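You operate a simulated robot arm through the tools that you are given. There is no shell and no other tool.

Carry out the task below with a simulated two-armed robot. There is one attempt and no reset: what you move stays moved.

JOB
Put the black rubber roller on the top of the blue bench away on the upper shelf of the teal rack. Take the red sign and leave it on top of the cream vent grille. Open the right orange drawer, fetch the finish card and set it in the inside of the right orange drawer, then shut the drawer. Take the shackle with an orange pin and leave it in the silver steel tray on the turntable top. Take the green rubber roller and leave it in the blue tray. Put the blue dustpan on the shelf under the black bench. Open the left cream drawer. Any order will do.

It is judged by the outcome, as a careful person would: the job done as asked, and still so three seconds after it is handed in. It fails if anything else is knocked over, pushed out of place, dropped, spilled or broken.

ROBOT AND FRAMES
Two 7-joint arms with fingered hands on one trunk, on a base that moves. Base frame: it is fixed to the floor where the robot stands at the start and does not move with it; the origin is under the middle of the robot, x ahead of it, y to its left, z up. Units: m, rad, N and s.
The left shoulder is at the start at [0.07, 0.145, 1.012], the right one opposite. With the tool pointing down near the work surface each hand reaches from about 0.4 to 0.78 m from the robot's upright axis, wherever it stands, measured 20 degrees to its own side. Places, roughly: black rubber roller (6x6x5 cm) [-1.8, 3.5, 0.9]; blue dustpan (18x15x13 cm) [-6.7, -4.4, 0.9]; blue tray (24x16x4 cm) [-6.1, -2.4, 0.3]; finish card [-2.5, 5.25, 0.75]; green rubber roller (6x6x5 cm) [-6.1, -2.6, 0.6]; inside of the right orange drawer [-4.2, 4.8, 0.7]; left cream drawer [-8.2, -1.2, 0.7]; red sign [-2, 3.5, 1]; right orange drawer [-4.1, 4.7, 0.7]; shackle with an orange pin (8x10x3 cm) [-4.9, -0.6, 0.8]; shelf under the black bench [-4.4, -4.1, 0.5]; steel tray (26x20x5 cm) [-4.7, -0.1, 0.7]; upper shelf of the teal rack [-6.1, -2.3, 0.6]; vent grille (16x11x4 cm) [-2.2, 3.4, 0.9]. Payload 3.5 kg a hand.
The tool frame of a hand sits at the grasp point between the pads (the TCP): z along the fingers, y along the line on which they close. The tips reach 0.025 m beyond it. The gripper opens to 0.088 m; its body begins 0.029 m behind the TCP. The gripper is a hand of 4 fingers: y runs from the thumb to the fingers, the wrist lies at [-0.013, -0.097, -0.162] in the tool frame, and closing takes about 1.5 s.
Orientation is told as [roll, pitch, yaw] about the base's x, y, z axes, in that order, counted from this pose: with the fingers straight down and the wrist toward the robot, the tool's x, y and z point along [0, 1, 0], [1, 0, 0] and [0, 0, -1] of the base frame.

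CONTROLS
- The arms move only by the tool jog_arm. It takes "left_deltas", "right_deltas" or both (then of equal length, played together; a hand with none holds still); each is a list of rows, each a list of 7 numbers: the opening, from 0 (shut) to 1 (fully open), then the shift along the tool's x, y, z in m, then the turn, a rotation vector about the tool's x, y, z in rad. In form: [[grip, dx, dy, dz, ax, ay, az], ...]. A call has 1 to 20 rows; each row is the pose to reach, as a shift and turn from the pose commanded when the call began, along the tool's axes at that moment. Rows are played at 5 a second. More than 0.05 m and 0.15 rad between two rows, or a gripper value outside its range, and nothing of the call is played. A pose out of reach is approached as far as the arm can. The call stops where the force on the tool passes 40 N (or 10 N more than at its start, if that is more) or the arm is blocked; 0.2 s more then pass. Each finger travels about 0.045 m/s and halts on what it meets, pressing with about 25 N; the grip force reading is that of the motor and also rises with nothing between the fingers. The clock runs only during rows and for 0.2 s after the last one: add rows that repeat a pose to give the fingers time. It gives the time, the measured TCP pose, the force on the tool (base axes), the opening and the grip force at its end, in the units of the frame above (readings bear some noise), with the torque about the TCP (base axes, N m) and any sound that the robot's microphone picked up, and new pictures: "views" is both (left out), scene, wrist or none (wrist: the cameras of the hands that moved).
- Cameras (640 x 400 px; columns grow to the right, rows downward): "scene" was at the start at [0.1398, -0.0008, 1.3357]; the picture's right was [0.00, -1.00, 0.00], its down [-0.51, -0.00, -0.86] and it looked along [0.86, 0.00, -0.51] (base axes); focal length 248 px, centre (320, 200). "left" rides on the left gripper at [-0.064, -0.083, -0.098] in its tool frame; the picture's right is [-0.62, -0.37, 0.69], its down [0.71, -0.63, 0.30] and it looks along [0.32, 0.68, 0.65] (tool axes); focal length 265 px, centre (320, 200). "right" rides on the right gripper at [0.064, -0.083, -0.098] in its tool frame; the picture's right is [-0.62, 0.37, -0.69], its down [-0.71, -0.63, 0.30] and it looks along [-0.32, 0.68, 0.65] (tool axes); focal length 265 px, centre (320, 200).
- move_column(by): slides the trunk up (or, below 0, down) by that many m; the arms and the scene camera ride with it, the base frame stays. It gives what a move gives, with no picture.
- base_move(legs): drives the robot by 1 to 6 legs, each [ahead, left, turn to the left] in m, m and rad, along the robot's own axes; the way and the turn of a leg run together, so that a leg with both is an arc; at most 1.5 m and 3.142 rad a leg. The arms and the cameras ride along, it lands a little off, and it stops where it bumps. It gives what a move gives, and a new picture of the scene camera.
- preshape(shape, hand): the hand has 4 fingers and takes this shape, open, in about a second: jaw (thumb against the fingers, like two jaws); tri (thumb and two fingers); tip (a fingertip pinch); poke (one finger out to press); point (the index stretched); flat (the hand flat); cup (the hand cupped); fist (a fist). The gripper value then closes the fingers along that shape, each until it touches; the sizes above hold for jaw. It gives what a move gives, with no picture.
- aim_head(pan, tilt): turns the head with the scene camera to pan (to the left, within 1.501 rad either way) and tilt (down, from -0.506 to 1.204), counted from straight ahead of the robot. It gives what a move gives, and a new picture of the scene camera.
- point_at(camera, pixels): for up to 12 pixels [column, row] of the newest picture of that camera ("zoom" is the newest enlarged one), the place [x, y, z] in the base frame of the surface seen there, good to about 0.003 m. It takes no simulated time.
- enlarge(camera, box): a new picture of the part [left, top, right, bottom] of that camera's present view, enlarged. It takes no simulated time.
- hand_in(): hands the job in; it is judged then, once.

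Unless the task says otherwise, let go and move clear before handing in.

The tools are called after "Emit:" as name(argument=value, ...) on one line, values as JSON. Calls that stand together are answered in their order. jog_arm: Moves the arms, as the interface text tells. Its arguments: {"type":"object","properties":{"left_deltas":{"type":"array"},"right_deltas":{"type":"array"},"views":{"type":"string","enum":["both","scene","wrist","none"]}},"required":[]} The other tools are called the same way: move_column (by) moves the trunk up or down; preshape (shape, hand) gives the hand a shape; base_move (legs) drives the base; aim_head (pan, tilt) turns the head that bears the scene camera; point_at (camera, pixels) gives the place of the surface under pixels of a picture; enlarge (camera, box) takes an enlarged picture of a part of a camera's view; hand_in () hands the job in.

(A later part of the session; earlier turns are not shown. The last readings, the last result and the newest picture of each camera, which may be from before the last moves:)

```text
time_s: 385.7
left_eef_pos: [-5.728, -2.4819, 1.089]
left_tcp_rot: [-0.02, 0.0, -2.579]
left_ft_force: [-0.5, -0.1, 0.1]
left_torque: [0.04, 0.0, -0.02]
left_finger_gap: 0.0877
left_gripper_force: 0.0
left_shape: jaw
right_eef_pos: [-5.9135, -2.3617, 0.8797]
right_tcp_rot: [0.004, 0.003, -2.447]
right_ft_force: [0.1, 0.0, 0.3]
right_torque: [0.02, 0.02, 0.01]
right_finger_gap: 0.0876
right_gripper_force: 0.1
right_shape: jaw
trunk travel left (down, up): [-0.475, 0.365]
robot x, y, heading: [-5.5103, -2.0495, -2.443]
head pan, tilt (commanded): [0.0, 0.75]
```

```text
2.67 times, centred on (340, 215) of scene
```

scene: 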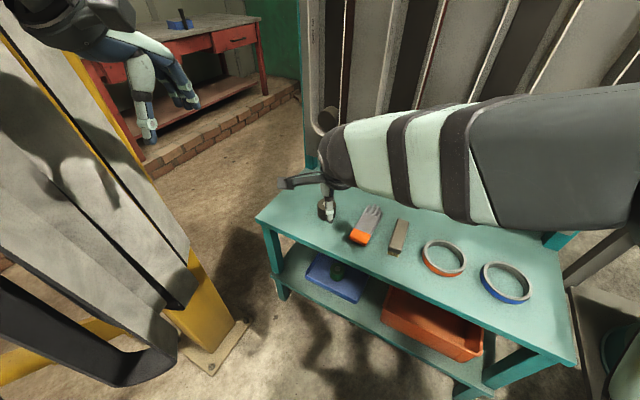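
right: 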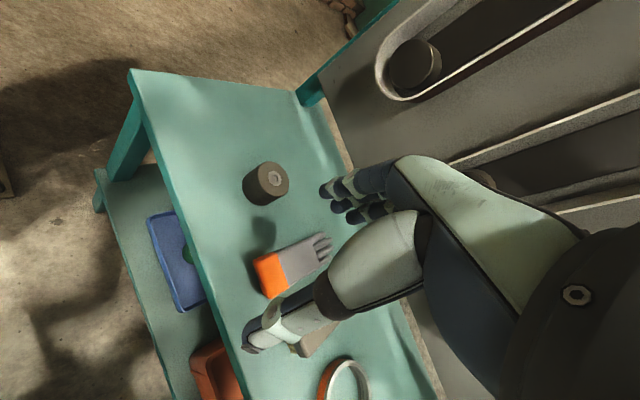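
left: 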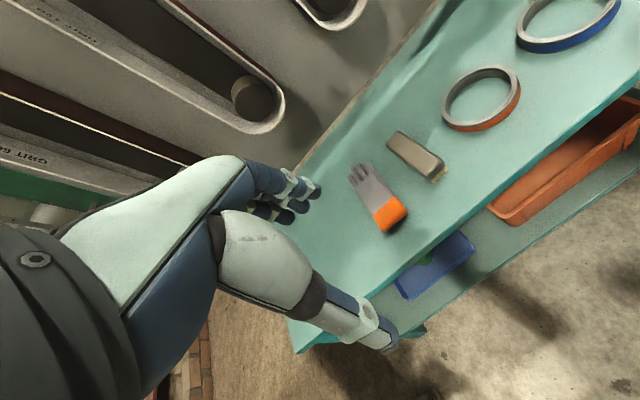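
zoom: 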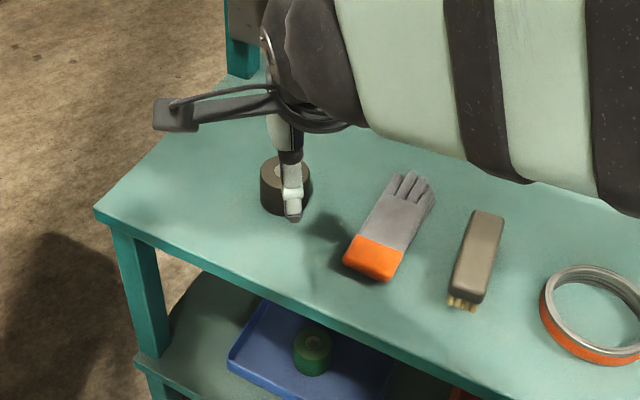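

The black roller stands on the upper shelf beside the glove. I'll lift the right hand, back away from the rack, and look south for the dustpan and the black bench.

Emit:
jog_arm(right_deltas=[[1, 0, -0.02, -0.04, 0, 0, 0], [1, 0, -0.03, -0.08, 0, 0, 0], [1, 0, -0.03, -0.12, 0, 0, 0], [1, 0, -0.03, -0.16, 0, 0, 0], [1, 0, -0.03, -0.2, 0, 0, 0], [1, 0, -0.03, -0.2, 0, 0, 0]], views="none")

Emit:
base_move(legs=[[-0.3, 0, 0]])

Emit:
aim_head(pan=0.6, tilt=0.4)

```text
time_s: 387.1
left_eef_pos: [-5.728, -2.4806, 1.0904]
left_tcp_rot: [-0.019, -0.001, -2.577]
left_ft_force: [0.8, -0.4, -0.7]
left_torque: [0.02, -0.02, -0.01]
left_finger_gap: 0.0878
left_gripper_force: 0.1
left_shape: jaw
right_eef_pos: [-5.8897, -2.3394, 1.0814]
right_tcp_rot: [0.003, 0.003, -2.447]
right_ft_force: [0.4, 0.6, 0.3]
right_torque: [-0.02, 0.0, 0.0]
right_finger_gap: 0.0879
right_gripper_force: 0.0
right_shape: jaw
trunk travel left (down, up): [-0.475, 0.365]
robot x, y, heading: [-5.5118, -2.0471, -2.445]
head pan, tilt (commanded): [0.0, 0.75]
```

```text
time_s: 388.9
left_eef_pos: [-5.5621, -2.3202, 1.0928]
left_tcp_rot: [-0.02, -0.006, -2.6]
left_ft_force: [-1.1, 0.7, -0.2]
left_torque: [-0.05, 0.0, 0.0]
left_finger_gap: 0.0875
left_gripper_force: 0.0
left_shape: jaw
right_eef_pos: [-5.7209, -2.1746, 1.0821]
right_tcp_rot: [0.004, -0.001, -2.471]
right_ft_force: [0.6, -0.5, -0.6]
right_torque: [0.0, -0.02, 0.05]
right_finger_gap: 0.0878
right_gripper_force: 0.1
right_shape: jaw
trunk travel left (down, up): [-0.475, 0.365]
robot x, y, heading: [-5.3344, -1.895, -2.474]
head pan, tilt (commanded): [0.0, 0.75]
stopped in leg 1: the robot was blocked; the commanded pose is now the measured one
```

scene: 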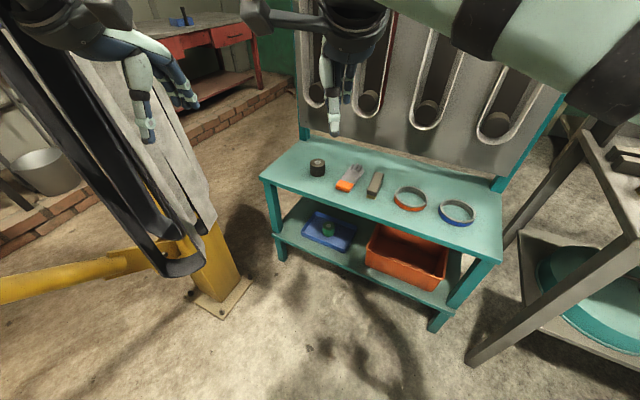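

```text
time_s: 389.9
left_eef_pos: [-5.5622, -2.3216, 1.0908]
left_tcp_rot: [-0.021, -0.005, -2.599]
left_ft_force: [0.0, 0.4, 0.2]
left_torque: [-0.03, -0.02, 0.01]
left_finger_gap: 0.0876
left_gripper_force: 0.0
left_shape: jaw
right_eef_pos: [-5.7203, -2.1764, 1.0822]
right_tcp_rot: [0.003, 0.0, -2.471]
right_ft_force: [-0.4, 1.0, 0.1]
right_torque: [0.02, 0.0, 0.0]
right_finger_gap: 0.088
right_gripper_force: 0.0
right_shape: jaw
trunk travel left (down, up): [-0.475, 0.365]
robot x, y, heading: [-5.3337, -1.8977, -2.474]
head pan, tilt (commanded): [0.6, 0.4]
```

scene: 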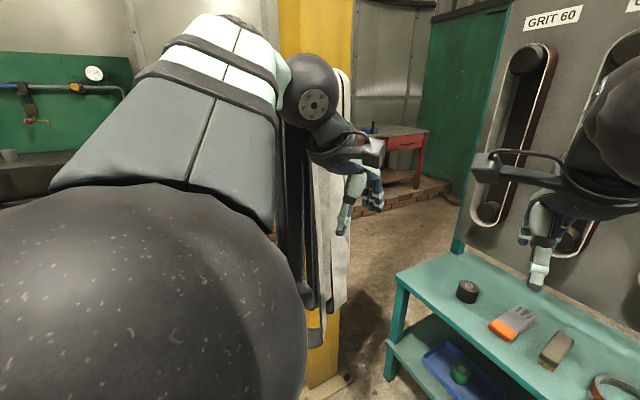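

Backing stopped short, probably against the foot pedal near (-5.04,-1.86). I'll ease forward 6 cm and turn left to see it and the area south.

Emit:
base_move(legs=[[0.06, 0, 0], [0, 0, 0.9]])

Emit:
aim_head(pan=1.4, tilt=0.9)

```text
time_s: 393.2
left_eef_pos: [-5.1916, -2.3758, 1.0915]
left_tcp_rot: [-0.022, -0.005, -1.709]
left_ft_force: [0.2, 0.6, 1.1]
left_torque: [0.02, -0.02, -0.02]
left_finger_gap: 0.0879
left_gripper_force: 0.0
left_shape: jaw
right_eef_pos: [-5.4035, -2.4087, 1.081]
right_tcp_rot: [0.004, -0.001, -1.577]
right_ft_force: [0.0, 0.1, -0.1]
right_torque: [0.03, 0.0, 0.0]
right_finger_gap: 0.0879
right_gripper_force: 0.1
right_shape: jaw
trunk travel left (down, up): [-0.475, 0.365]
robot x, y, heading: [-5.3812, -1.9281, -1.58]
head pan, tilt (commanded): [0.6, 0.4]
```

scene: 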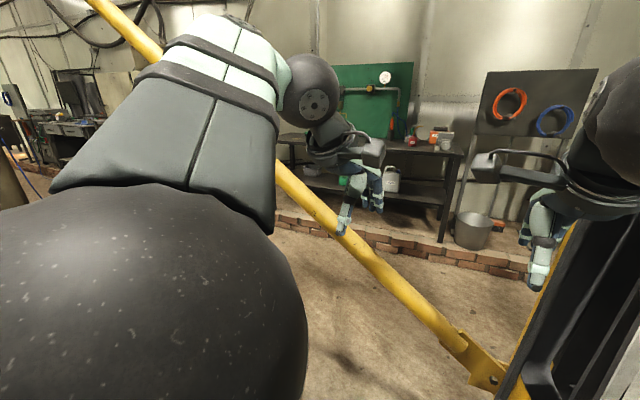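

```text
time_s: 394.3
left_eef_pos: [-5.1916, -2.3785, 1.0906]
left_tcp_rot: [-0.022, -0.006, -1.709]
left_ft_force: [-0.4, -0.3, 0.4]
left_torque: [-0.01, 0.0, -0.02]
left_finger_gap: 0.0876
left_gripper_force: 0.1
left_shape: jaw
right_eef_pos: [-5.4042, -2.4086, 1.082]
right_tcp_rot: [0.003, 0.001, -1.578]
right_ft_force: [-0.2, 0.6, 0.3]
right_torque: [-0.02, 0.01, 0.01]
right_finger_gap: 0.0877
right_gripper_force: 0.1
right_shape: jaw
trunk travel left (down, up): [-0.475, 0.365]
robot x, y, heading: [-5.3787, -1.9339, -1.582]
head pan, tilt (commanded): [1.4, 0.901]
```

scene: 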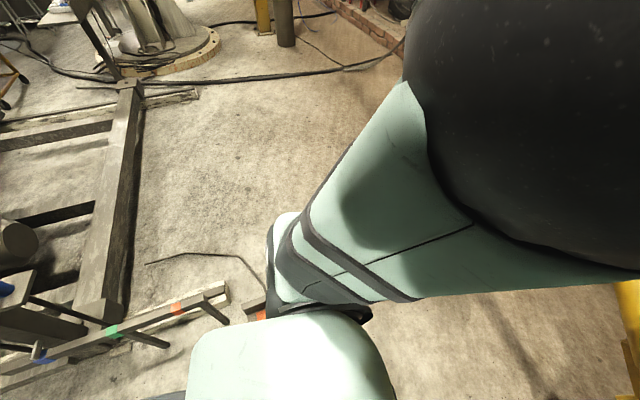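

The pedal is partly visible at (258,308) right by my trunk, and a yellow diagonal brace crosses the way south. I'll measure the pedal's position.

Emit:
point_at(camera="scene", pixels=[[253, 303], [262, 315], [220, 290], [150, 262], [110, 300], [240, 260]])

Emit:
aim_head(pan=0.5, tilt=0.3)

```text
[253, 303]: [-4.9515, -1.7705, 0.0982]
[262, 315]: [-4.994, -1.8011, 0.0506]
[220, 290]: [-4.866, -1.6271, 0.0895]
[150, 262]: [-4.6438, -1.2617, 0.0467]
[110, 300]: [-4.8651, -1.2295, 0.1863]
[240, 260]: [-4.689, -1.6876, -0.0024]
```

```text
time_s: 395.5
left_eef_pos: [-5.1909, -2.3765, 1.0905]
left_tcp_rot: [-0.023, -0.004, -1.709]
left_ft_force: [0.7, -0.3, -0.5]
left_torque: [-0.02, 0.0, -0.02]
left_finger_gap: 0.0876
left_gripper_force: 0.0
left_shape: jaw
right_eef_pos: [-5.4032, -2.4082, 1.0814]
right_tcp_rot: [0.002, 0.0, -1.576]
right_ft_force: [0.7, -0.3, 0.0]
right_torque: [0.0, 0.0, 0.01]
right_finger_gap: 0.0879
right_gripper_force: 0.0
right_shape: jaw
trunk travel left (down, up): [-0.475, 0.365]
robot x, y, heading: [-5.3846, -1.932, -1.577]
head pan, tilt (commanded): [0.499, 0.3]
```

scene: 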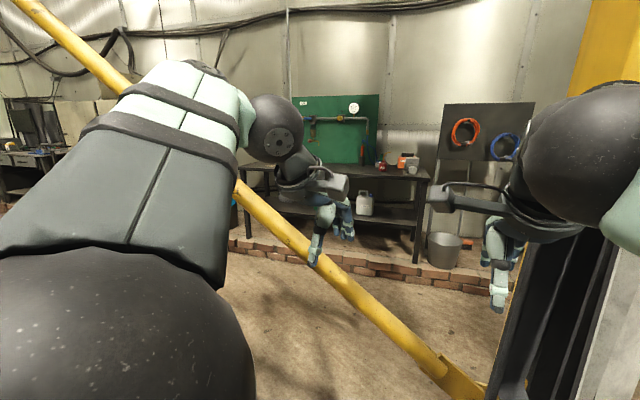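

The pedal reads about where it was. Now I'll measure the brace, the brick curb and the green-panel bench ahead.

Emit:
point_at(camera="scene", pixels=[[245, 195], [285, 232], [370, 308], [430, 362], [100, 65], [50, 20], [300, 250], [420, 275], [415, 250], [365, 200], [240, 172], [425, 180]])

Emit:
enlarge(camera="scene", box=[230, 80, 470, 290])

```text
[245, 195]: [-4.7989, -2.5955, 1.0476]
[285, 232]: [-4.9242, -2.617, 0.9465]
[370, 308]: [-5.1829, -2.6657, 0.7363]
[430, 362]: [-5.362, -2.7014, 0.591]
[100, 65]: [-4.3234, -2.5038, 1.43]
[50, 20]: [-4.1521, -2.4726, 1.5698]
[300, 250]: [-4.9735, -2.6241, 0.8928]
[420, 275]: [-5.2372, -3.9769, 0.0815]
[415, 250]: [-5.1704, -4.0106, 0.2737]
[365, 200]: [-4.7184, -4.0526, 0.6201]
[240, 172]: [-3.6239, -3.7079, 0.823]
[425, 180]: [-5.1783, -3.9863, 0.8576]
```

```text
1.90 times, centred on (350, 185) of scene
```

zoom: 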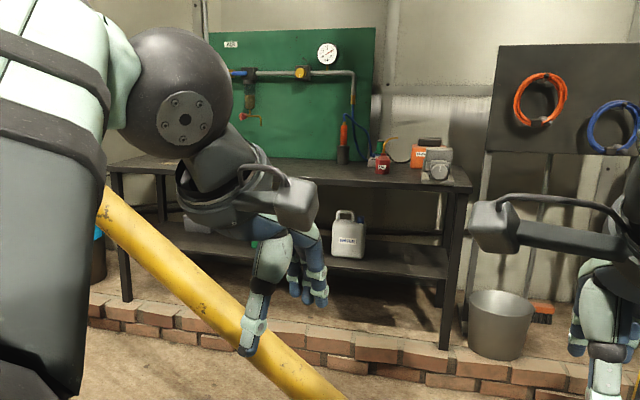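

The brace runs from the post at z≈0.6 up to (-4.15,-2.47,1.57), blocking the way south except where it is high. I'll turn to face north, slide past the pedal, lower the trunk, and back under the brace near x≈-4.35 where it is 1.4 m up.

Emit:
base_move(legs=[[0, 0, 1.57], [0, 0, 1.57], [-0.32, 0, 0], [0, -1.0, 0]])

```text
time_s: 410.0
left_eef_pos: [-4.605, -1.8024, 1.0904]
left_tcp_rot: [-0.022, -0.005, 1.46]
left_ft_force: [0.3, 0.3, 0.2]
left_torque: [-0.02, -0.03, 0.01]
left_finger_gap: 0.0877
left_gripper_force: 0.2
left_shape: jaw
right_eef_pos: [-4.3936, -1.7644, 1.0821]
right_tcp_rot: [0.001, 0.0, 1.589]
right_ft_force: [-0.4, -0.5, 0.1]
right_torque: [0.01, 0.04, -0.01]
right_finger_gap: 0.088
right_gripper_force: 0.0
right_shape: jaw
trunk travel left (down, up): [-0.475, 0.365]
robot x, y, heading: [-4.4037, -2.2436, 1.592]
head pan, tilt (commanded): [0.499, 0.3]
```

scene: 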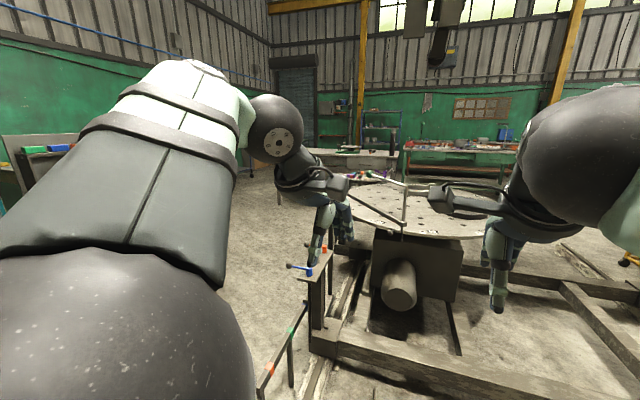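

I'm past the pedal at (-4.40,-2.24) facing north. Lowering the trunk 0.44 m and backing under the brace.

Emit:
move_column(by=-0.44)

Emit:
base_move(legs=[[-0.9, 0, 0]])

```text
refused: -0.44 is not a number from -0.4 to 0.4
```

```text
time_s: 412.5
left_eef_pos: [-4.5975, -2.1366, 1.0857]
left_tcp_rot: [-0.024, 0.01, 1.46]
left_ft_force: [0.6, 0.3, 0.3]
left_torque: [0.01, 0.02, -0.01]
left_finger_gap: 0.0878
left_gripper_force: 0.0
left_shape: jaw
right_eef_pos: [-4.3856, -2.1, 1.0747]
right_tcp_rot: [0.003, 0.015, 1.59]
right_ft_force: [-0.7, -0.2, -0.7]
right_torque: [0.0, -0.01, 0.01]
right_finger_gap: 0.0877
right_gripper_force: 0.0
right_shape: jaw
trunk travel left (down, up): [-0.475, 0.365]
robot x, y, heading: [-4.3958, -2.5926, 1.583]
head pan, tilt (commanded): [0.499, 0.3]
stopped in leg 1: the robot was blocked; the commanded pose is now the measured one
```

scene: 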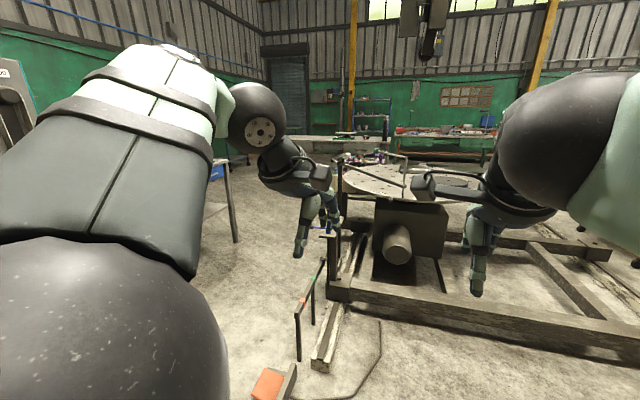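

The trunk move was refused (0.4 m limit per call) and the base touched the brace while still high. I'll move forward 0.15 m off the brace first.

Emit:
base_move(legs=[[0.2, 0, 0]])

```text
time_s: 414.1
left_eef_pos: [-4.6047, -1.9601, 1.0917]
left_tcp_rot: [-0.023, -0.008, 1.466]
left_ft_force: [0.5, -0.3, 0.1]
left_torque: [-0.02, 0.0, -0.02]
left_finger_gap: 0.0876
left_gripper_force: 0.0
left_shape: jaw
right_eef_pos: [-4.3924, -1.9216, 1.0821]
right_tcp_rot: [0.002, -0.001, 1.595]
right_ft_force: [-0.1, 0.5, 0.4]
right_torque: [0.02, 0.01, 0.04]
right_finger_gap: 0.0878
right_gripper_force: 0.0
right_shape: jaw
trunk travel left (down, up): [-0.475, 0.365]
robot x, y, heading: [-4.3962, -2.3954, 1.599]
head pan, tilt (commanded): [0.499, 0.3]
```

scene: 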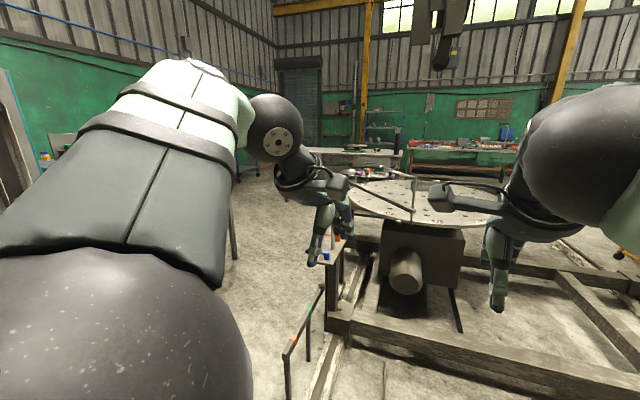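

I'm clear of the brace again. Lowering the trunk 0.4 m now.

Emit:
move_column(by=-0.4)

```text
time_s: 417.9
left_eef_pos: [-4.6047, -1.9608, 0.6921]
left_tcp_rot: [-0.023, -0.005, 1.465]
left_ft_force: [0.1, 0.1, 0.0]
left_torque: [0.01, -0.01, 0.0]
left_finger_gap: 0.0874
left_gripper_force: 0.1
left_shape: jaw
right_eef_pos: [-4.3932, -1.9212, 0.6827]
right_tcp_rot: [0.002, -0.002, 1.595]
right_ft_force: [-0.3, -0.6, 1.3]
right_torque: [0.02, 0.0, 0.01]
right_finger_gap: 0.0879
right_gripper_force: 0.0
right_shape: jaw
trunk travel left (down, up): [-0.075, 0.765]
robot x, y, heading: [-4.401, -2.3968, 1.595]
head pan, tilt (commanded): [0.499, 0.3]
```

The trunk is low now. I'll slide 0.25 m east, where the brace is higher, then back under it in a short step.

Emit:
base_move(legs=[[0, -0.25, 0], [-0.4, 0, 0]])

```text
time_s: 421.8
left_eef_pos: [-4.3497, -2.3655, 0.6921]
left_tcp_rot: [-0.023, -0.007, 1.479]
left_ft_force: [-0.3, 0.2, 0.1]
left_torque: [0.0, -0.05, 0.02]
left_finger_gap: 0.0876
left_gripper_force: 0.1
left_shape: jaw
right_eef_pos: [-4.137, -2.3254, 0.6823]
right_tcp_rot: [0.002, -0.001, 1.61]
right_ft_force: [-0.2, 0.3, -0.4]
right_torque: [0.01, -0.02, 0.01]
right_finger_gap: 0.0879
right_gripper_force: 0.0
right_shape: jaw
trunk travel left (down, up): [-0.075, 0.765]
robot x, y, heading: [-4.135, -2.8024, 1.612]
head pan, tilt (commanded): [0.499, 0.3]
```

scene: 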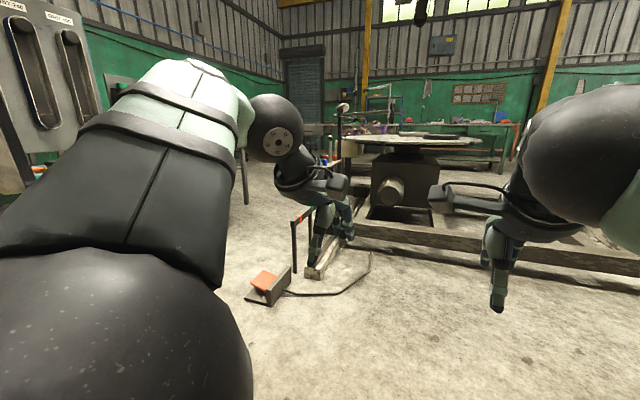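

Passing under the brace worked (y=-2.80), and the pedal is visible in place at (268,285). Backing another 0.3 m.

Emit:
base_move(legs=[[-0.32, 0, 0]])

Emit:
aim_head(pan=1.5, tilt=0.3)

```text
time_s: 424.0
left_eef_pos: [-4.3384, -2.6881, 0.6911]
left_tcp_rot: [-0.024, -0.006, 1.486]
left_ft_force: [0.4, 0.6, -0.2]
left_torque: [-0.04, 0.01, 0.0]
left_finger_gap: 0.0881
left_gripper_force: 0.1
left_shape: jaw
right_eef_pos: [-4.1284, -2.6444, 0.6819]
right_tcp_rot: [0.003, -0.003, 1.617]
right_ft_force: [-0.8, 0.3, -0.5]
right_torque: [0.0, 0.02, 0.01]
right_finger_gap: 0.0878
right_gripper_force: 0.0
right_shape: jaw
trunk travel left (down, up): [-0.075, 0.765]
robot x, y, heading: [-4.1225, -3.1219, 1.617]
head pan, tilt (commanded): [0.499, 0.3]
```

scene: 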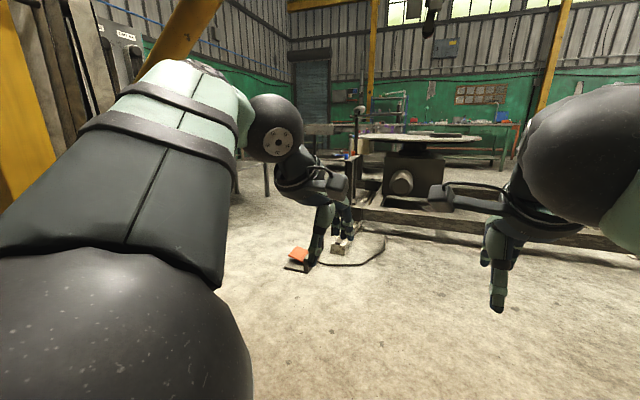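

```text
time_s: 425.2
left_eef_pos: [-4.3394, -2.688, 0.6911]
left_tcp_rot: [-0.024, -0.008, 1.485]
left_ft_force: [0.8, 0.0, 0.5]
left_torque: [0.0, -0.02, 0.0]
left_finger_gap: 0.0879
left_gripper_force: 0.1
left_shape: jaw
right_eef_pos: [-4.1284, -2.6439, 0.6829]
right_tcp_rot: [0.003, -0.001, 1.617]
right_ft_force: [0.5, 0.1, 0.7]
right_torque: [0.0, 0.03, -0.01]
right_finger_gap: 0.0878
right_gripper_force: 0.0
right_shape: jaw
trunk travel left (down, up): [-0.075, 0.765]
robot x, y, heading: [-4.1261, -3.1198, 1.615]
head pan, tilt (commanded): [1.499, 0.3]
```

scene: 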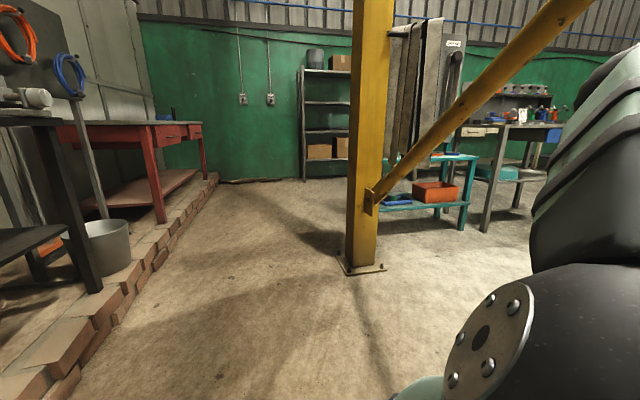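

West of here I see the red bench (130,150) on the brick curb with something blue on it, and open floor in front. I'll turn to face west, then raise the trunk.

Emit:
base_move(legs=[[0, 0, 1.52]])

Emit:
move_column(by=0.4)

Emit:
aim_head(pan=0.9, tilt=0.5)

```text
time_s: 429.4
left_eef_pos: [-4.57, -3.3131, 0.6923]
left_tcp_rot: [-0.023, -0.007, 3.008]
left_ft_force: [0.0, -0.5, -0.4]
left_torque: [-0.02, -0.03, 0.02]
left_finger_gap: 0.0877
left_gripper_force: 0.1
left_shape: jaw
right_eef_pos: [-4.6033, -3.1005, 0.6821]
right_tcp_rot: [0.002, -0.002, 3.139]
right_ft_force: [0.9, 0.2, -0.6]
right_torque: [-0.01, 0.02, 0.01]
right_finger_gap: 0.0878
right_gripper_force: 0.0
right_shape: jaw
trunk travel left (down, up): [-0.075, 0.765]
robot x, y, heading: [-4.1218, -3.1259, 3.138]
head pan, tilt (commanded): [1.499, 0.3]
```

scene: 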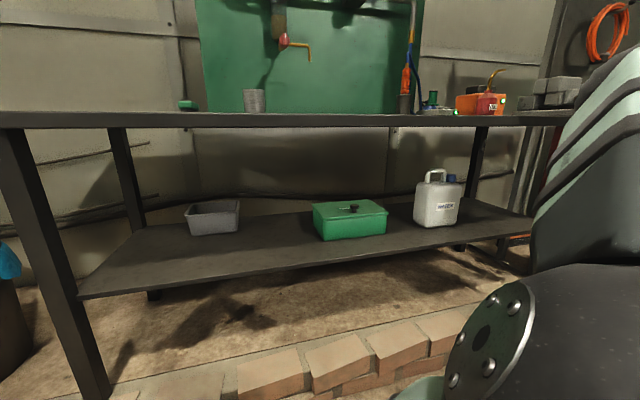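

```text
time_s: 433.2
left_eef_pos: [-4.5697, -3.314, 1.0918]
left_tcp_rot: [-0.022, -0.008, 3.008]
left_ft_force: [-0.1, 0.3, 0.9]
left_torque: [0.01, 0.01, -0.01]
left_finger_gap: 0.0879
left_gripper_force: 0.0
left_shape: jaw
right_eef_pos: [-4.6019, -3.1019, 1.0833]
right_tcp_rot: [0.005, -0.001, 3.139]
right_ft_force: [-0.2, 1.2, 0.0]
right_torque: [0.02, -0.03, -0.03]
right_finger_gap: 0.0878
right_gripper_force: 0.0
right_shape: jaw
trunk travel left (down, up): [-0.475, 0.365]
robot x, y, heading: [-4.1239, -3.1227, 3.139]
head pan, tilt (commanded): [1.499, 0.3]
```

```text
time_s: 434.2
left_eef_pos: [-4.5699, -3.3143, 1.0916]
left_tcp_rot: [-0.023, -0.006, 3.01]
left_ft_force: [-0.5, 0.1, -0.3]
left_torque: [0.02, -0.02, 0.0]
left_finger_gap: 0.0878
left_gripper_force: 0.0
left_shape: jaw
right_eef_pos: [-4.6027, -3.1015, 1.0831]
right_tcp_rot: [0.003, -0.002, 3.14]
right_ft_force: [0.4, -0.2, -0.5]
right_torque: [-0.02, 0.03, -0.06]
right_finger_gap: 0.0879
right_gripper_force: 0.1
right_shape: jaw
trunk travel left (down, up): [-0.475, 0.365]
robot x, y, heading: [-4.1276, -3.1167, 3.146]
head pan, tilt (commanded): [0.901, 0.499]
```

scene: 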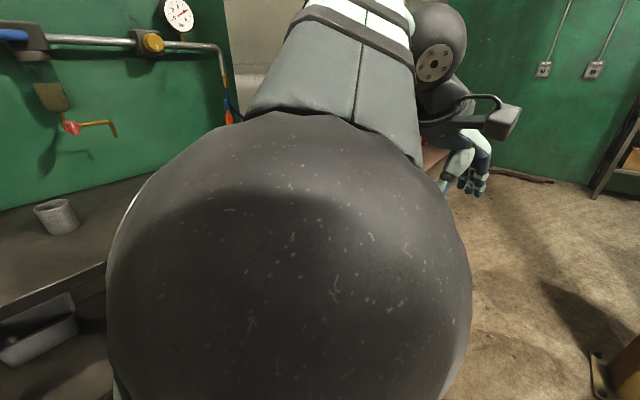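

The black bench's lower shelf holds a gray bin, a green box and a white jug, with free space between. Next I look ahead (west) to plan the drive to the dustpan.

Emit:
aim_head(pan=0.1, tilt=0.3)

Emit:
enlarge(camera="scene", box=[120, 100, 440, 300])

```text
time_s: 435.3
left_eef_pos: [-4.5685, -3.3141, 1.0921]
left_tcp_rot: [-0.023, -0.006, 3.009]
left_ft_force: [-0.4, -1.5, -0.2]
left_torque: [0.01, -0.02, -0.03]
left_finger_gap: 0.0877
left_gripper_force: 0.0
left_shape: jaw
right_eef_pos: [-4.6034, -3.1005, 1.0823]
right_tcp_rot: [0.004, -0.001, 3.139]
right_ft_force: [0.1, 0.2, -0.5]
right_torque: [0.02, 0.0, 0.03]
right_finger_gap: 0.0879
right_gripper_force: 0.1
right_shape: jaw
trunk travel left (down, up): [-0.475, 0.365]
robot x, y, heading: [-4.1269, -3.1212, 3.141]
head pan, tilt (commanded): [0.099, 0.3]
```

scene: 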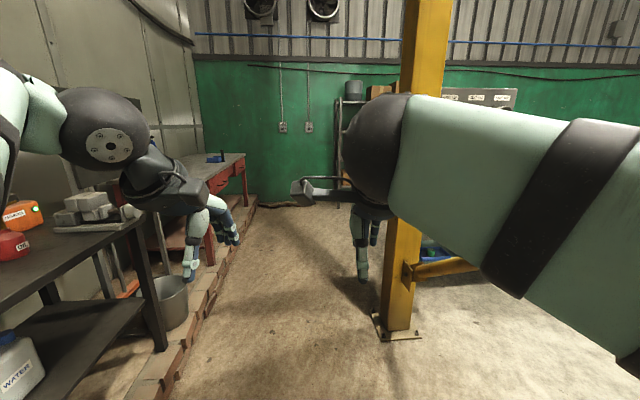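

```text
2.00 times, centred on (280, 200) of scene
```

zoom: 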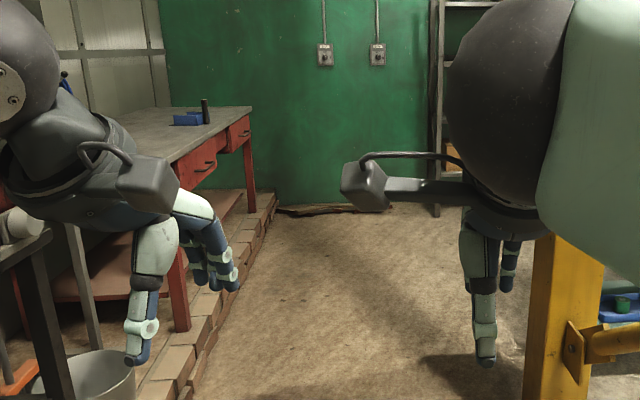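

Emit:
point_at(camera="scene", pixels=[[213, 158], [222, 155], [185, 375], [225, 270], [250, 210], [380, 330], [415, 335], [245, 165], [200, 195], [240, 200], [150, 345], [300, 300]])

```text
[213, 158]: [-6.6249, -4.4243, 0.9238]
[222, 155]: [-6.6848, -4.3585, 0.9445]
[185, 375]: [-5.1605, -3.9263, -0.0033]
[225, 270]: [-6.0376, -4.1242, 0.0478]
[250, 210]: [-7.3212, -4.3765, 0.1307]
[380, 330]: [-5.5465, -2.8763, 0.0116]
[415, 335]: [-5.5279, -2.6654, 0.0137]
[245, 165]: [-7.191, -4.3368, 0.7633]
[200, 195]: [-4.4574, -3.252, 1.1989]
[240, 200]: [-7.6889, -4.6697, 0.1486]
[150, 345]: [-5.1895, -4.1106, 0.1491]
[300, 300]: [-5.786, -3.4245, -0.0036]
```

The dustpan is at about (-6.65,-4.40) on the red bench, the brick curb runs from (-5.16,-3.93) to (-7.32,-4.38), and the post plate ends at y≈-2.88. I'll drive west at y≈-3.4 and then turn to face the bench.

Emit:
base_move(legs=[[1.2, 0.27, 0], [1.32, 0.1, 0], [0, 0, 1.77]])

Emit:
aim_head(pan=0, tilt=0.5)

```text
time_s: 451.8
left_eef_pos: [-6.3816, -3.8797, 1.0919]
left_tcp_rot: [-0.023, -0.006, -1.589]
left_ft_force: [0.1, 0.5, 1.0]
left_torque: [0.02, -0.01, -0.02]
left_finger_gap: 0.0878
left_gripper_force: 0.1
left_shape: jaw
right_eef_pos: [-6.5876, -3.9367, 1.0825]
right_tcp_rot: [0.004, -0.003, -1.458]
right_ft_force: [-0.7, 0.0, -0.2]
right_torque: [0.02, -0.03, 0.0]
right_finger_gap: 0.0883
right_gripper_force: 0.0
right_shape: jaw
trunk travel left (down, up): [-0.475, 0.365]
robot x, y, heading: [-6.6218, -3.4613, -1.461]
head pan, tilt (commanded): [0.099, 0.3]
```

scene: 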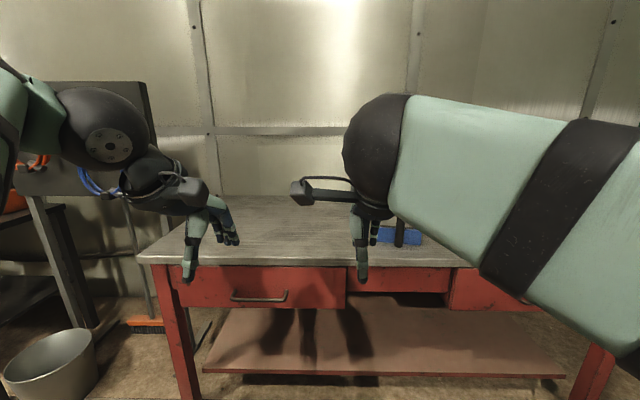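

```text
time_s: 452.5
left_eef_pos: [-6.3813, -3.8797, 1.0914]
left_tcp_rot: [-0.023, -0.007, -1.591]
left_ft_force: [0.3, 0.4, 0.1]
left_torque: [0.04, 0.02, 0.02]
left_finger_gap: 0.088
left_gripper_force: 0.1
left_shape: jaw
right_eef_pos: [-6.588, -3.937, 1.0824]
right_tcp_rot: [0.005, -0.003, -1.459]
right_ft_force: [0.0, 0.0, -0.1]
right_torque: [0.02, 0.03, -0.01]
right_finger_gap: 0.088
right_gripper_force: 0.1
right_shape: jaw
trunk travel left (down, up): [-0.475, 0.365]
robot x, y, heading: [-6.6217, -3.4605, -1.453]
head pan, tilt (commanded): [0.0, 0.499]
```

scene: 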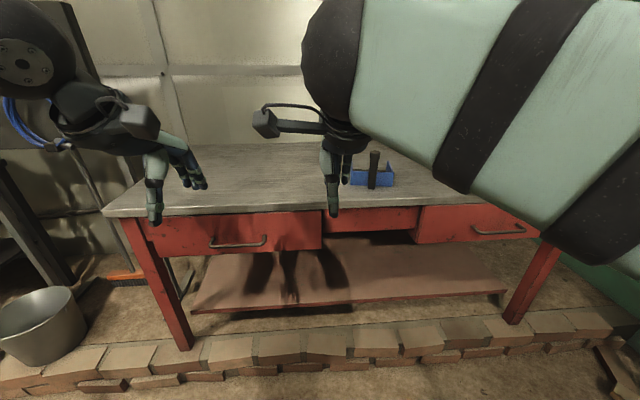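

The dustpan is at (372,173), a blue pan with a dark handle. Zooming in.

Emit:
enlarge(camera="scene", box=[330, 135, 418, 200])

Emit:
point_at(camera="scene", pixels=[[355, 180], [392, 180], [374, 155], [372, 185], [360, 172], [385, 172], [372, 190], [350, 190], [320, 265], [250, 345], [450, 330], [300, 210]])

```text
6.15 times, centred on (374, 168) of scene
```

zoom: 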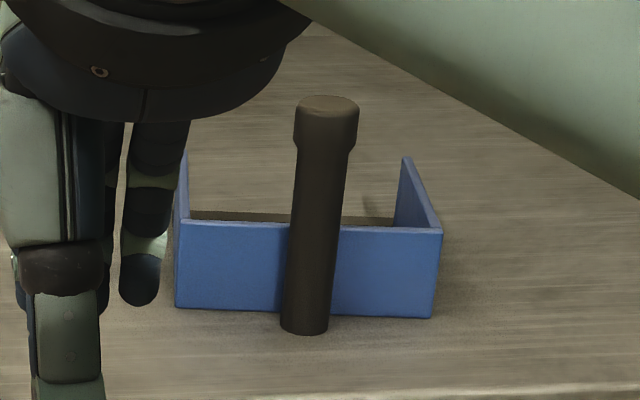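

```text
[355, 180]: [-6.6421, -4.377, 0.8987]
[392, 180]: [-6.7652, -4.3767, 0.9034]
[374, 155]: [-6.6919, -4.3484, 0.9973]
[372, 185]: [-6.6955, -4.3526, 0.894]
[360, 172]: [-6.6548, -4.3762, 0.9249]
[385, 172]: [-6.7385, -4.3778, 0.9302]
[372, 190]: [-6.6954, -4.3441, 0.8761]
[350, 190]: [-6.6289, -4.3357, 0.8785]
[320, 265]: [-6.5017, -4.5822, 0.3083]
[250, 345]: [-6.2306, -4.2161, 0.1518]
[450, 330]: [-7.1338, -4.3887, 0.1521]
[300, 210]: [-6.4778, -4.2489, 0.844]
```

The dustpan has a thick upright handle at about (-6.692,-4.369), z 0.88-1.0, in front of its blue back plate (top z 0.93). I'll move in so the right hand can take the handle from above, slightly pitched.

Emit:
base_move(legs=[[0.265, -0.09, 0]])

Emit:
aim_head(pan=0, tilt=0.6)

```text
time_s: 454.5
left_eef_pos: [-6.4402, -4.1581, 1.0917]
left_tcp_rot: [-0.023, -0.006, -1.583]
left_ft_force: [-0.8, -0.2, -0.4]
left_torque: [-0.01, 0.01, 0.03]
left_finger_gap: 0.0877
left_gripper_force: 0.0
left_shape: jaw
right_eef_pos: [-6.6483, -4.2159, 1.0827]
right_tcp_rot: [0.004, 0.0, -1.45]
right_ft_force: [0.0, 0.3, 0.8]
right_torque: [0.0, 0.0, 0.01]
right_finger_gap: 0.0879
right_gripper_force: 0.1
right_shape: jaw
trunk travel left (down, up): [-0.475, 0.365]
robot x, y, heading: [-6.6832, -3.7372, -1.449]
head pan, tilt (commanded): [0.0, 0.499]
```

scene: 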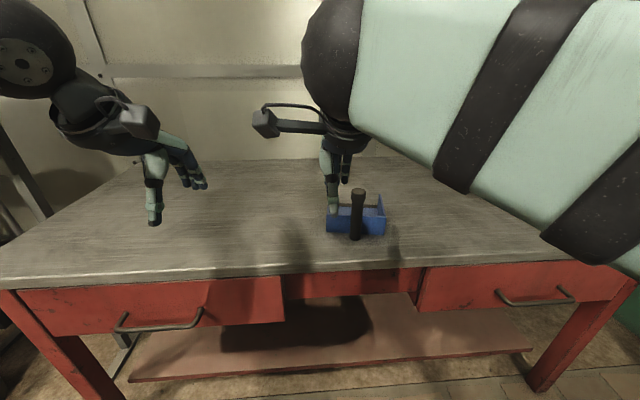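

```text
time_s: 455.2
left_eef_pos: [-6.4406, -4.157, 1.092]
left_tcp_rot: [-0.022, -0.008, -1.583]
left_ft_force: [0.3, 0.6, 0.0]
left_torque: [-0.04, 0.01, 0.04]
left_finger_gap: 0.088
left_gripper_force: 0.0
left_shape: jaw
right_eef_pos: [-6.6474, -4.2156, 1.0834]
right_tcp_rot: [0.003, -0.002, -1.449]
right_ft_force: [0.2, 0.3, -0.8]
right_torque: [-0.01, 0.01, 0.01]
right_finger_gap: 0.0878
right_gripper_force: 0.0
right_shape: jaw
trunk travel left (down, up): [-0.475, 0.365]
robot x, y, heading: [-6.6856, -3.7398, -1.455]
head pan, tilt (commanded): [0.0, 0.6]
```

scene: 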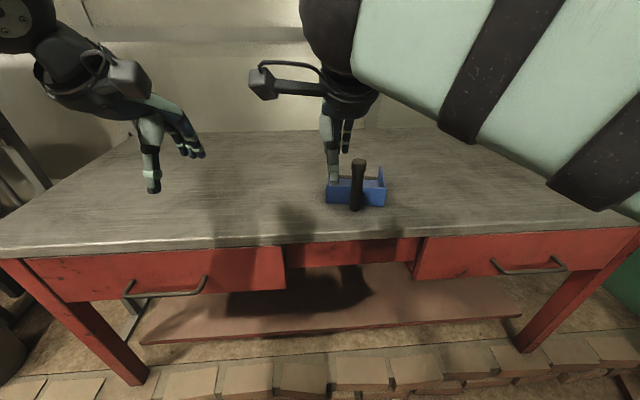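

Emit:
enlarge(camera="scene", box=[310, 140, 406, 215])

Emit:
point_at(camera="zoom", pixels=[[320, 135], [320, 150], [295, 150], [340, 150], [320, 200], [300, 250], [310, 300], [250, 270], [420, 270], [200, 270], [480, 260], [320, 128]])

```text
5.33 times, centred on (358, 178) of scene
```

zoom: 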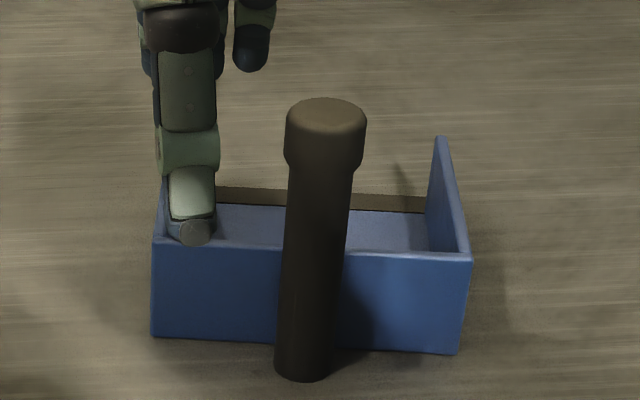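

```text
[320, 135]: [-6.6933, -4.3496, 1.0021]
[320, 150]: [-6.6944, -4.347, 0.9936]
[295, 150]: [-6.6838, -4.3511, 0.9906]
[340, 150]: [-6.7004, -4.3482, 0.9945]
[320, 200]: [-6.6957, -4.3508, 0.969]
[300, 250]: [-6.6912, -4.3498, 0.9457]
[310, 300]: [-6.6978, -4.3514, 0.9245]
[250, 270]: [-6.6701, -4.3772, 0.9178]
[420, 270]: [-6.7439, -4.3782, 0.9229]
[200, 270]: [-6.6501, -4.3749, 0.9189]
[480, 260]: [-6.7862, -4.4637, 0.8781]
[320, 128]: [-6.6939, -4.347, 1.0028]
```

The handle's centre is about (-6.696,-4.369) with its top at z 1.005 and cap ~4.4 cm wide. I'll bring the right hand above it with a 0.4 rad forward pitch.

Emit:
jog_arm(right_deltas=[[1, -0.017, 0.037, 0.0, -0.1, 0, 0], [1, -0.033, 0.073, 0.0, -0.2, 0, 0], [1, -0.05, 0.11, 0.005, -0.3, 0, 0], [1, -0.0669, 0.1464, 0.01, -0.4, 0, 0], [1, -0.0669, 0.1464, 0.01, -0.4, 0, 0]])

Emit:
enlarge(camera="scene", box=[290, 110, 430, 220])

```text
time_s: 456.4
left_eef_pos: [-6.4404, -4.1564, 1.0924]
left_tcp_rot: [-0.022, -0.007, -1.583]
left_ft_force: [-0.6, -0.4, -0.5]
left_torque: [-0.03, 0.02, 0.01]
left_finger_gap: 0.0878
left_gripper_force: 0.0
left_shape: jaw
right_eef_pos: [-6.6967, -4.37, 1.0746]
right_tcp_rot: [0.004, -0.406, -1.453]
right_ft_force: [1.2, -0.4, 0.2]
right_torque: [0.0, 0.0, 0.02]
right_finger_gap: 0.0878
right_gripper_force: 0.1
right_shape: jaw
trunk travel left (down, up): [-0.475, 0.365]
robot x, y, heading: [-6.689, -3.742, -1.451]
head pan, tilt (commanded): [0.0, 0.6]
```

scene: 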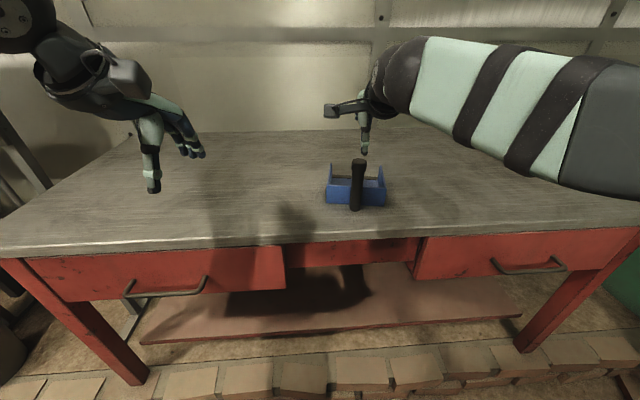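
right: 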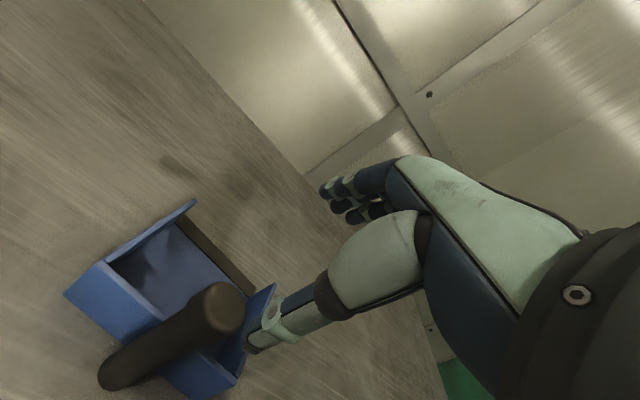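

```text
3.64 times, centred on (360, 165) of scene
```

zoom: 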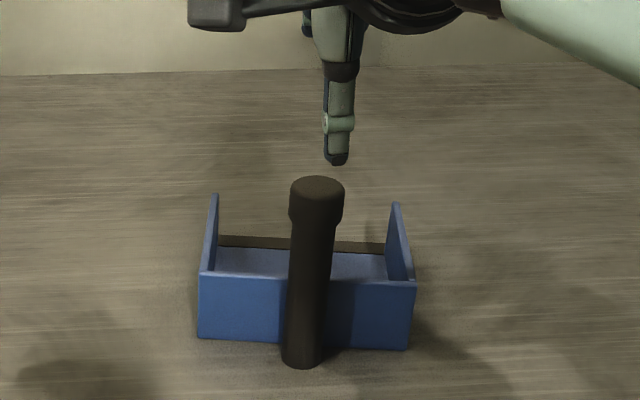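

The wrist view shows the handle's top at about (222,308). I'll read its position precisely.

Emit:
point_at(camera="right", pixels=[[222, 308], [222, 290], [240, 305], [205, 305], [222, 325], [180, 345], [150, 350]])

```text
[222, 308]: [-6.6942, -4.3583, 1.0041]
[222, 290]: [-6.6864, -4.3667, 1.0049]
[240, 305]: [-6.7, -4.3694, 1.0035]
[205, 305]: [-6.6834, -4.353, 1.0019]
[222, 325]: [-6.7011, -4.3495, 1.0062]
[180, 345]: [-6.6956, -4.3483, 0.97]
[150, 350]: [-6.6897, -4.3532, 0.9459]
```

The handle centre is (-6.694,-4.360) with a cap about 3 cm wide. Adjusting 9 mm and descending to TCP z≈0.984, then closing.

Emit:
jog_arm(right_deltas=[[1, 0.0038, -0.011, 0.0, 0, 0, 0], [1, 0.0038, -0.022, 0.027, 0, 0, 0], [1, 0.0038, -0.033, 0.054, 0, 0, 0], [1, 0.0038, -0.0437, 0.0798, 0, 0, 0], [1, 0.0038, -0.0437, 0.0798, 0, 0, 0], [0.6, 0.0038, -0.0437, 0.0798, 0, 0, 0], [0.3, 0.0038, -0.0437, 0.0798, 0, 0, 0], [0, 0.0038, -0.0437, 0.0798, 0, 0, 0], [0, 0.0038, -0.0437, 0.0798, 0, 0, 0], [0, 0.0038, -0.0437, 0.0798, 0, 0, 0], [0, 0.0038, -0.0437, 0.0798, 0, 0, 0]])

Emit:
enlarge(camera="scene", box=[290, 110, 430, 220])

```text
time_s: 458.8
left_eef_pos: [-6.4413, -4.1573, 1.0908]
left_tcp_rot: [-0.021, -0.008, -1.584]
left_ft_force: [-0.1, -0.1, -0.7]
left_torque: [0.02, -0.02, 0.01]
left_finger_gap: 0.0878
left_gripper_force: 0.1
left_shape: jaw
right_eef_pos: [-6.6935, -4.3604, 0.9831]
right_tcp_rot: [0.004, -0.401, -1.452]
right_ft_force: [-0.3, 0.9, -0.3]
right_torque: [0.22, 0.02, -0.04]
right_finger_gap: 0.0224
right_gripper_force: 24.7
right_shape: jaw
trunk travel left (down, up): [-0.475, 0.365]
robot x, y, heading: [-6.6838, -3.7411, -1.456]
head pan, tilt (commanded): [0.0, 0.6]
```

scene: 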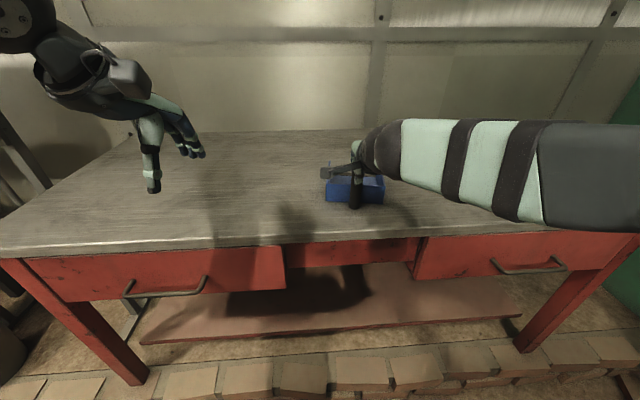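
right: 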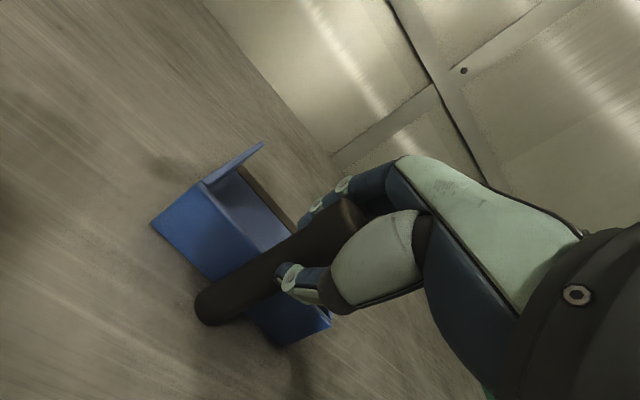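

```text
3.64 times, centred on (360, 165) of scene
```

zoom: 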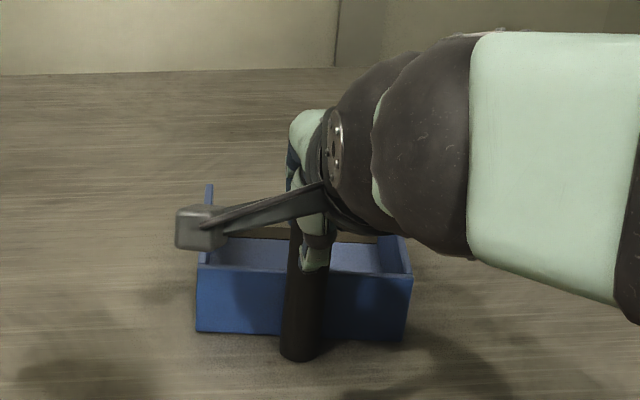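

The handle is gripped (gap 0.022, 25 N). Lifting 6 cm and checking whether the pan stays level.

Emit:
jog_arm(right_deltas=[[0, 0, 0.004, -0.009, 0, 0, 0], [0, 0, 0.0117, -0.0276, 0, 0, 0], [0, 0, 0.0233, -0.0553, 0, 0, 0], [0, 0, 0.035, -0.083, 0, 0, 0], [0, 0, 0.035, -0.083, 0, 0, 0]])

Emit:
enlarge(camera="scene", box=[290, 110, 430, 220])

```text
time_s: 460.0
left_eef_pos: [-6.4409, -4.1588, 1.0915]
left_tcp_rot: [-0.023, -0.005, -1.584]
left_ft_force: [0.2, -0.2, 0.0]
left_torque: [0.02, -0.05, -0.03]
left_finger_gap: 0.0879
left_gripper_force: 0.1
left_shape: jaw
right_eef_pos: [-6.6954, -4.3598, 1.0717]
right_tcp_rot: [0.002, -0.403, -1.452]
right_ft_force: [0.2, 0.2, -2.6]
right_torque: [0.13, -0.01, 0.0]
right_finger_gap: 0.0224
right_gripper_force: 25.0
right_shape: jaw
trunk travel left (down, up): [-0.475, 0.365]
robot x, y, heading: [-6.6849, -3.7408, -1.451]
head pan, tilt (commanded): [0.0, 0.6]
```

scene: 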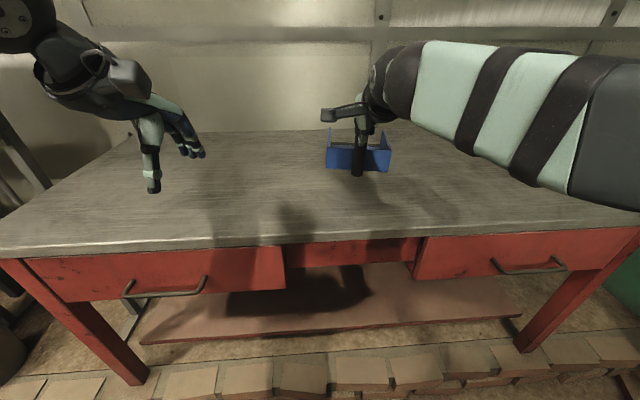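
right: 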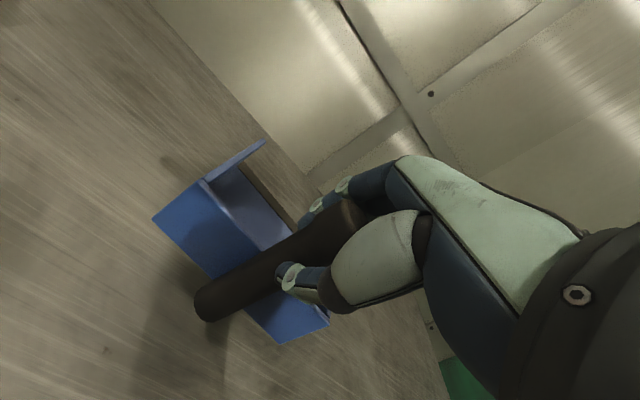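

```text
3.64 times, centred on (360, 165) of scene
```

zoom: 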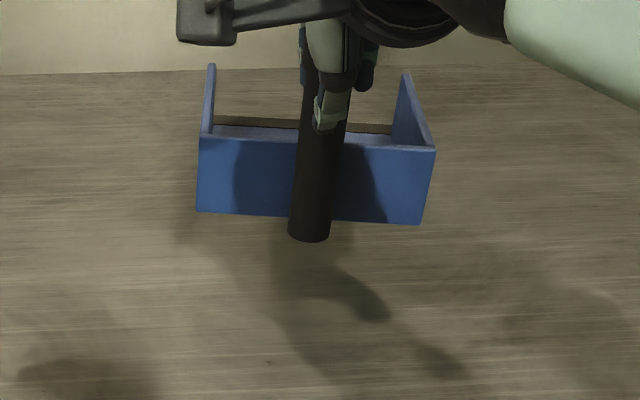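

The dustpan hangs level. I'll draw it 0.15 m back toward me, then back away from the red bench and slide east toward the black bench.

Emit:
jog_arm(right_deltas=[[0, 0, -0.035, -0.015, 0, 0, 0], [0, 0, -0.07, -0.03, 0, 0, 0], [0, 0, -0.105, -0.045, 0, 0, 0], [0, 0, -0.138, -0.0584, 0, 0, 0], [0, 0, -0.138, -0.0584, 0, 0, 0]], views="none")

Emit:
base_move(legs=[[-0.35, 0, 0], [0, 1.1, 0]])

```text
time_s: 461.2
left_eef_pos: [-6.4412, -4.1584, 1.0911]
left_tcp_rot: [-0.022, -0.006, -1.583]
left_ft_force: [-0.8, -0.6, 0.3]
left_torque: [0.0, 0.01, -0.03]
left_finger_gap: 0.0878
left_gripper_force: 0.0
left_shape: jaw
right_eef_pos: [-6.7145, -4.2117, 1.0705]
right_tcp_rot: [0.002, -0.402, -1.453]
right_ft_force: [-1.0, -1.0, -1.9]
right_torque: [0.1, 0.0, -0.01]
right_finger_gap: 0.0224
right_gripper_force: 25.3
right_shape: jaw
trunk travel left (down, up): [-0.475, 0.365]
robot x, y, heading: [-6.6848, -3.7402, -1.45]
head pan, tilt (commanded): [0.0, 0.6]
```

```text
time_s: 468.6
left_eef_pos: [-5.4105, -3.6853, 1.0913]
left_tcp_rot: [-0.021, -0.008, -1.583]
left_ft_force: [-0.6, -0.6, 0.3]
left_torque: [-0.02, -0.04, 0.04]
left_finger_gap: 0.0878
left_gripper_force: 0.0
left_shape: jaw
right_eef_pos: [-5.6815, -3.7372, 1.0708]
right_tcp_rot: [0.002, -0.401, -1.456]
right_ft_force: [0.6, 0.6, -1.7]
right_torque: [0.13, 0.03, -0.05]
right_finger_gap: 0.022
right_gripper_force: 24.8
right_shape: jaw
trunk travel left (down, up): [-0.475, 0.365]
robot x, y, heading: [-5.6585, -3.2716, -1.453]
head pan, tilt (commanded): [0.0, 0.6]
```

scene: 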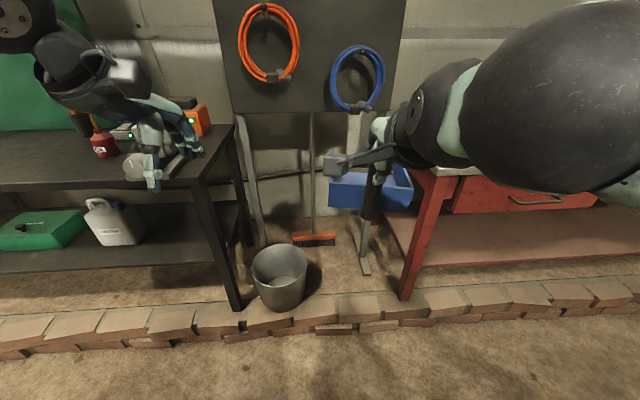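

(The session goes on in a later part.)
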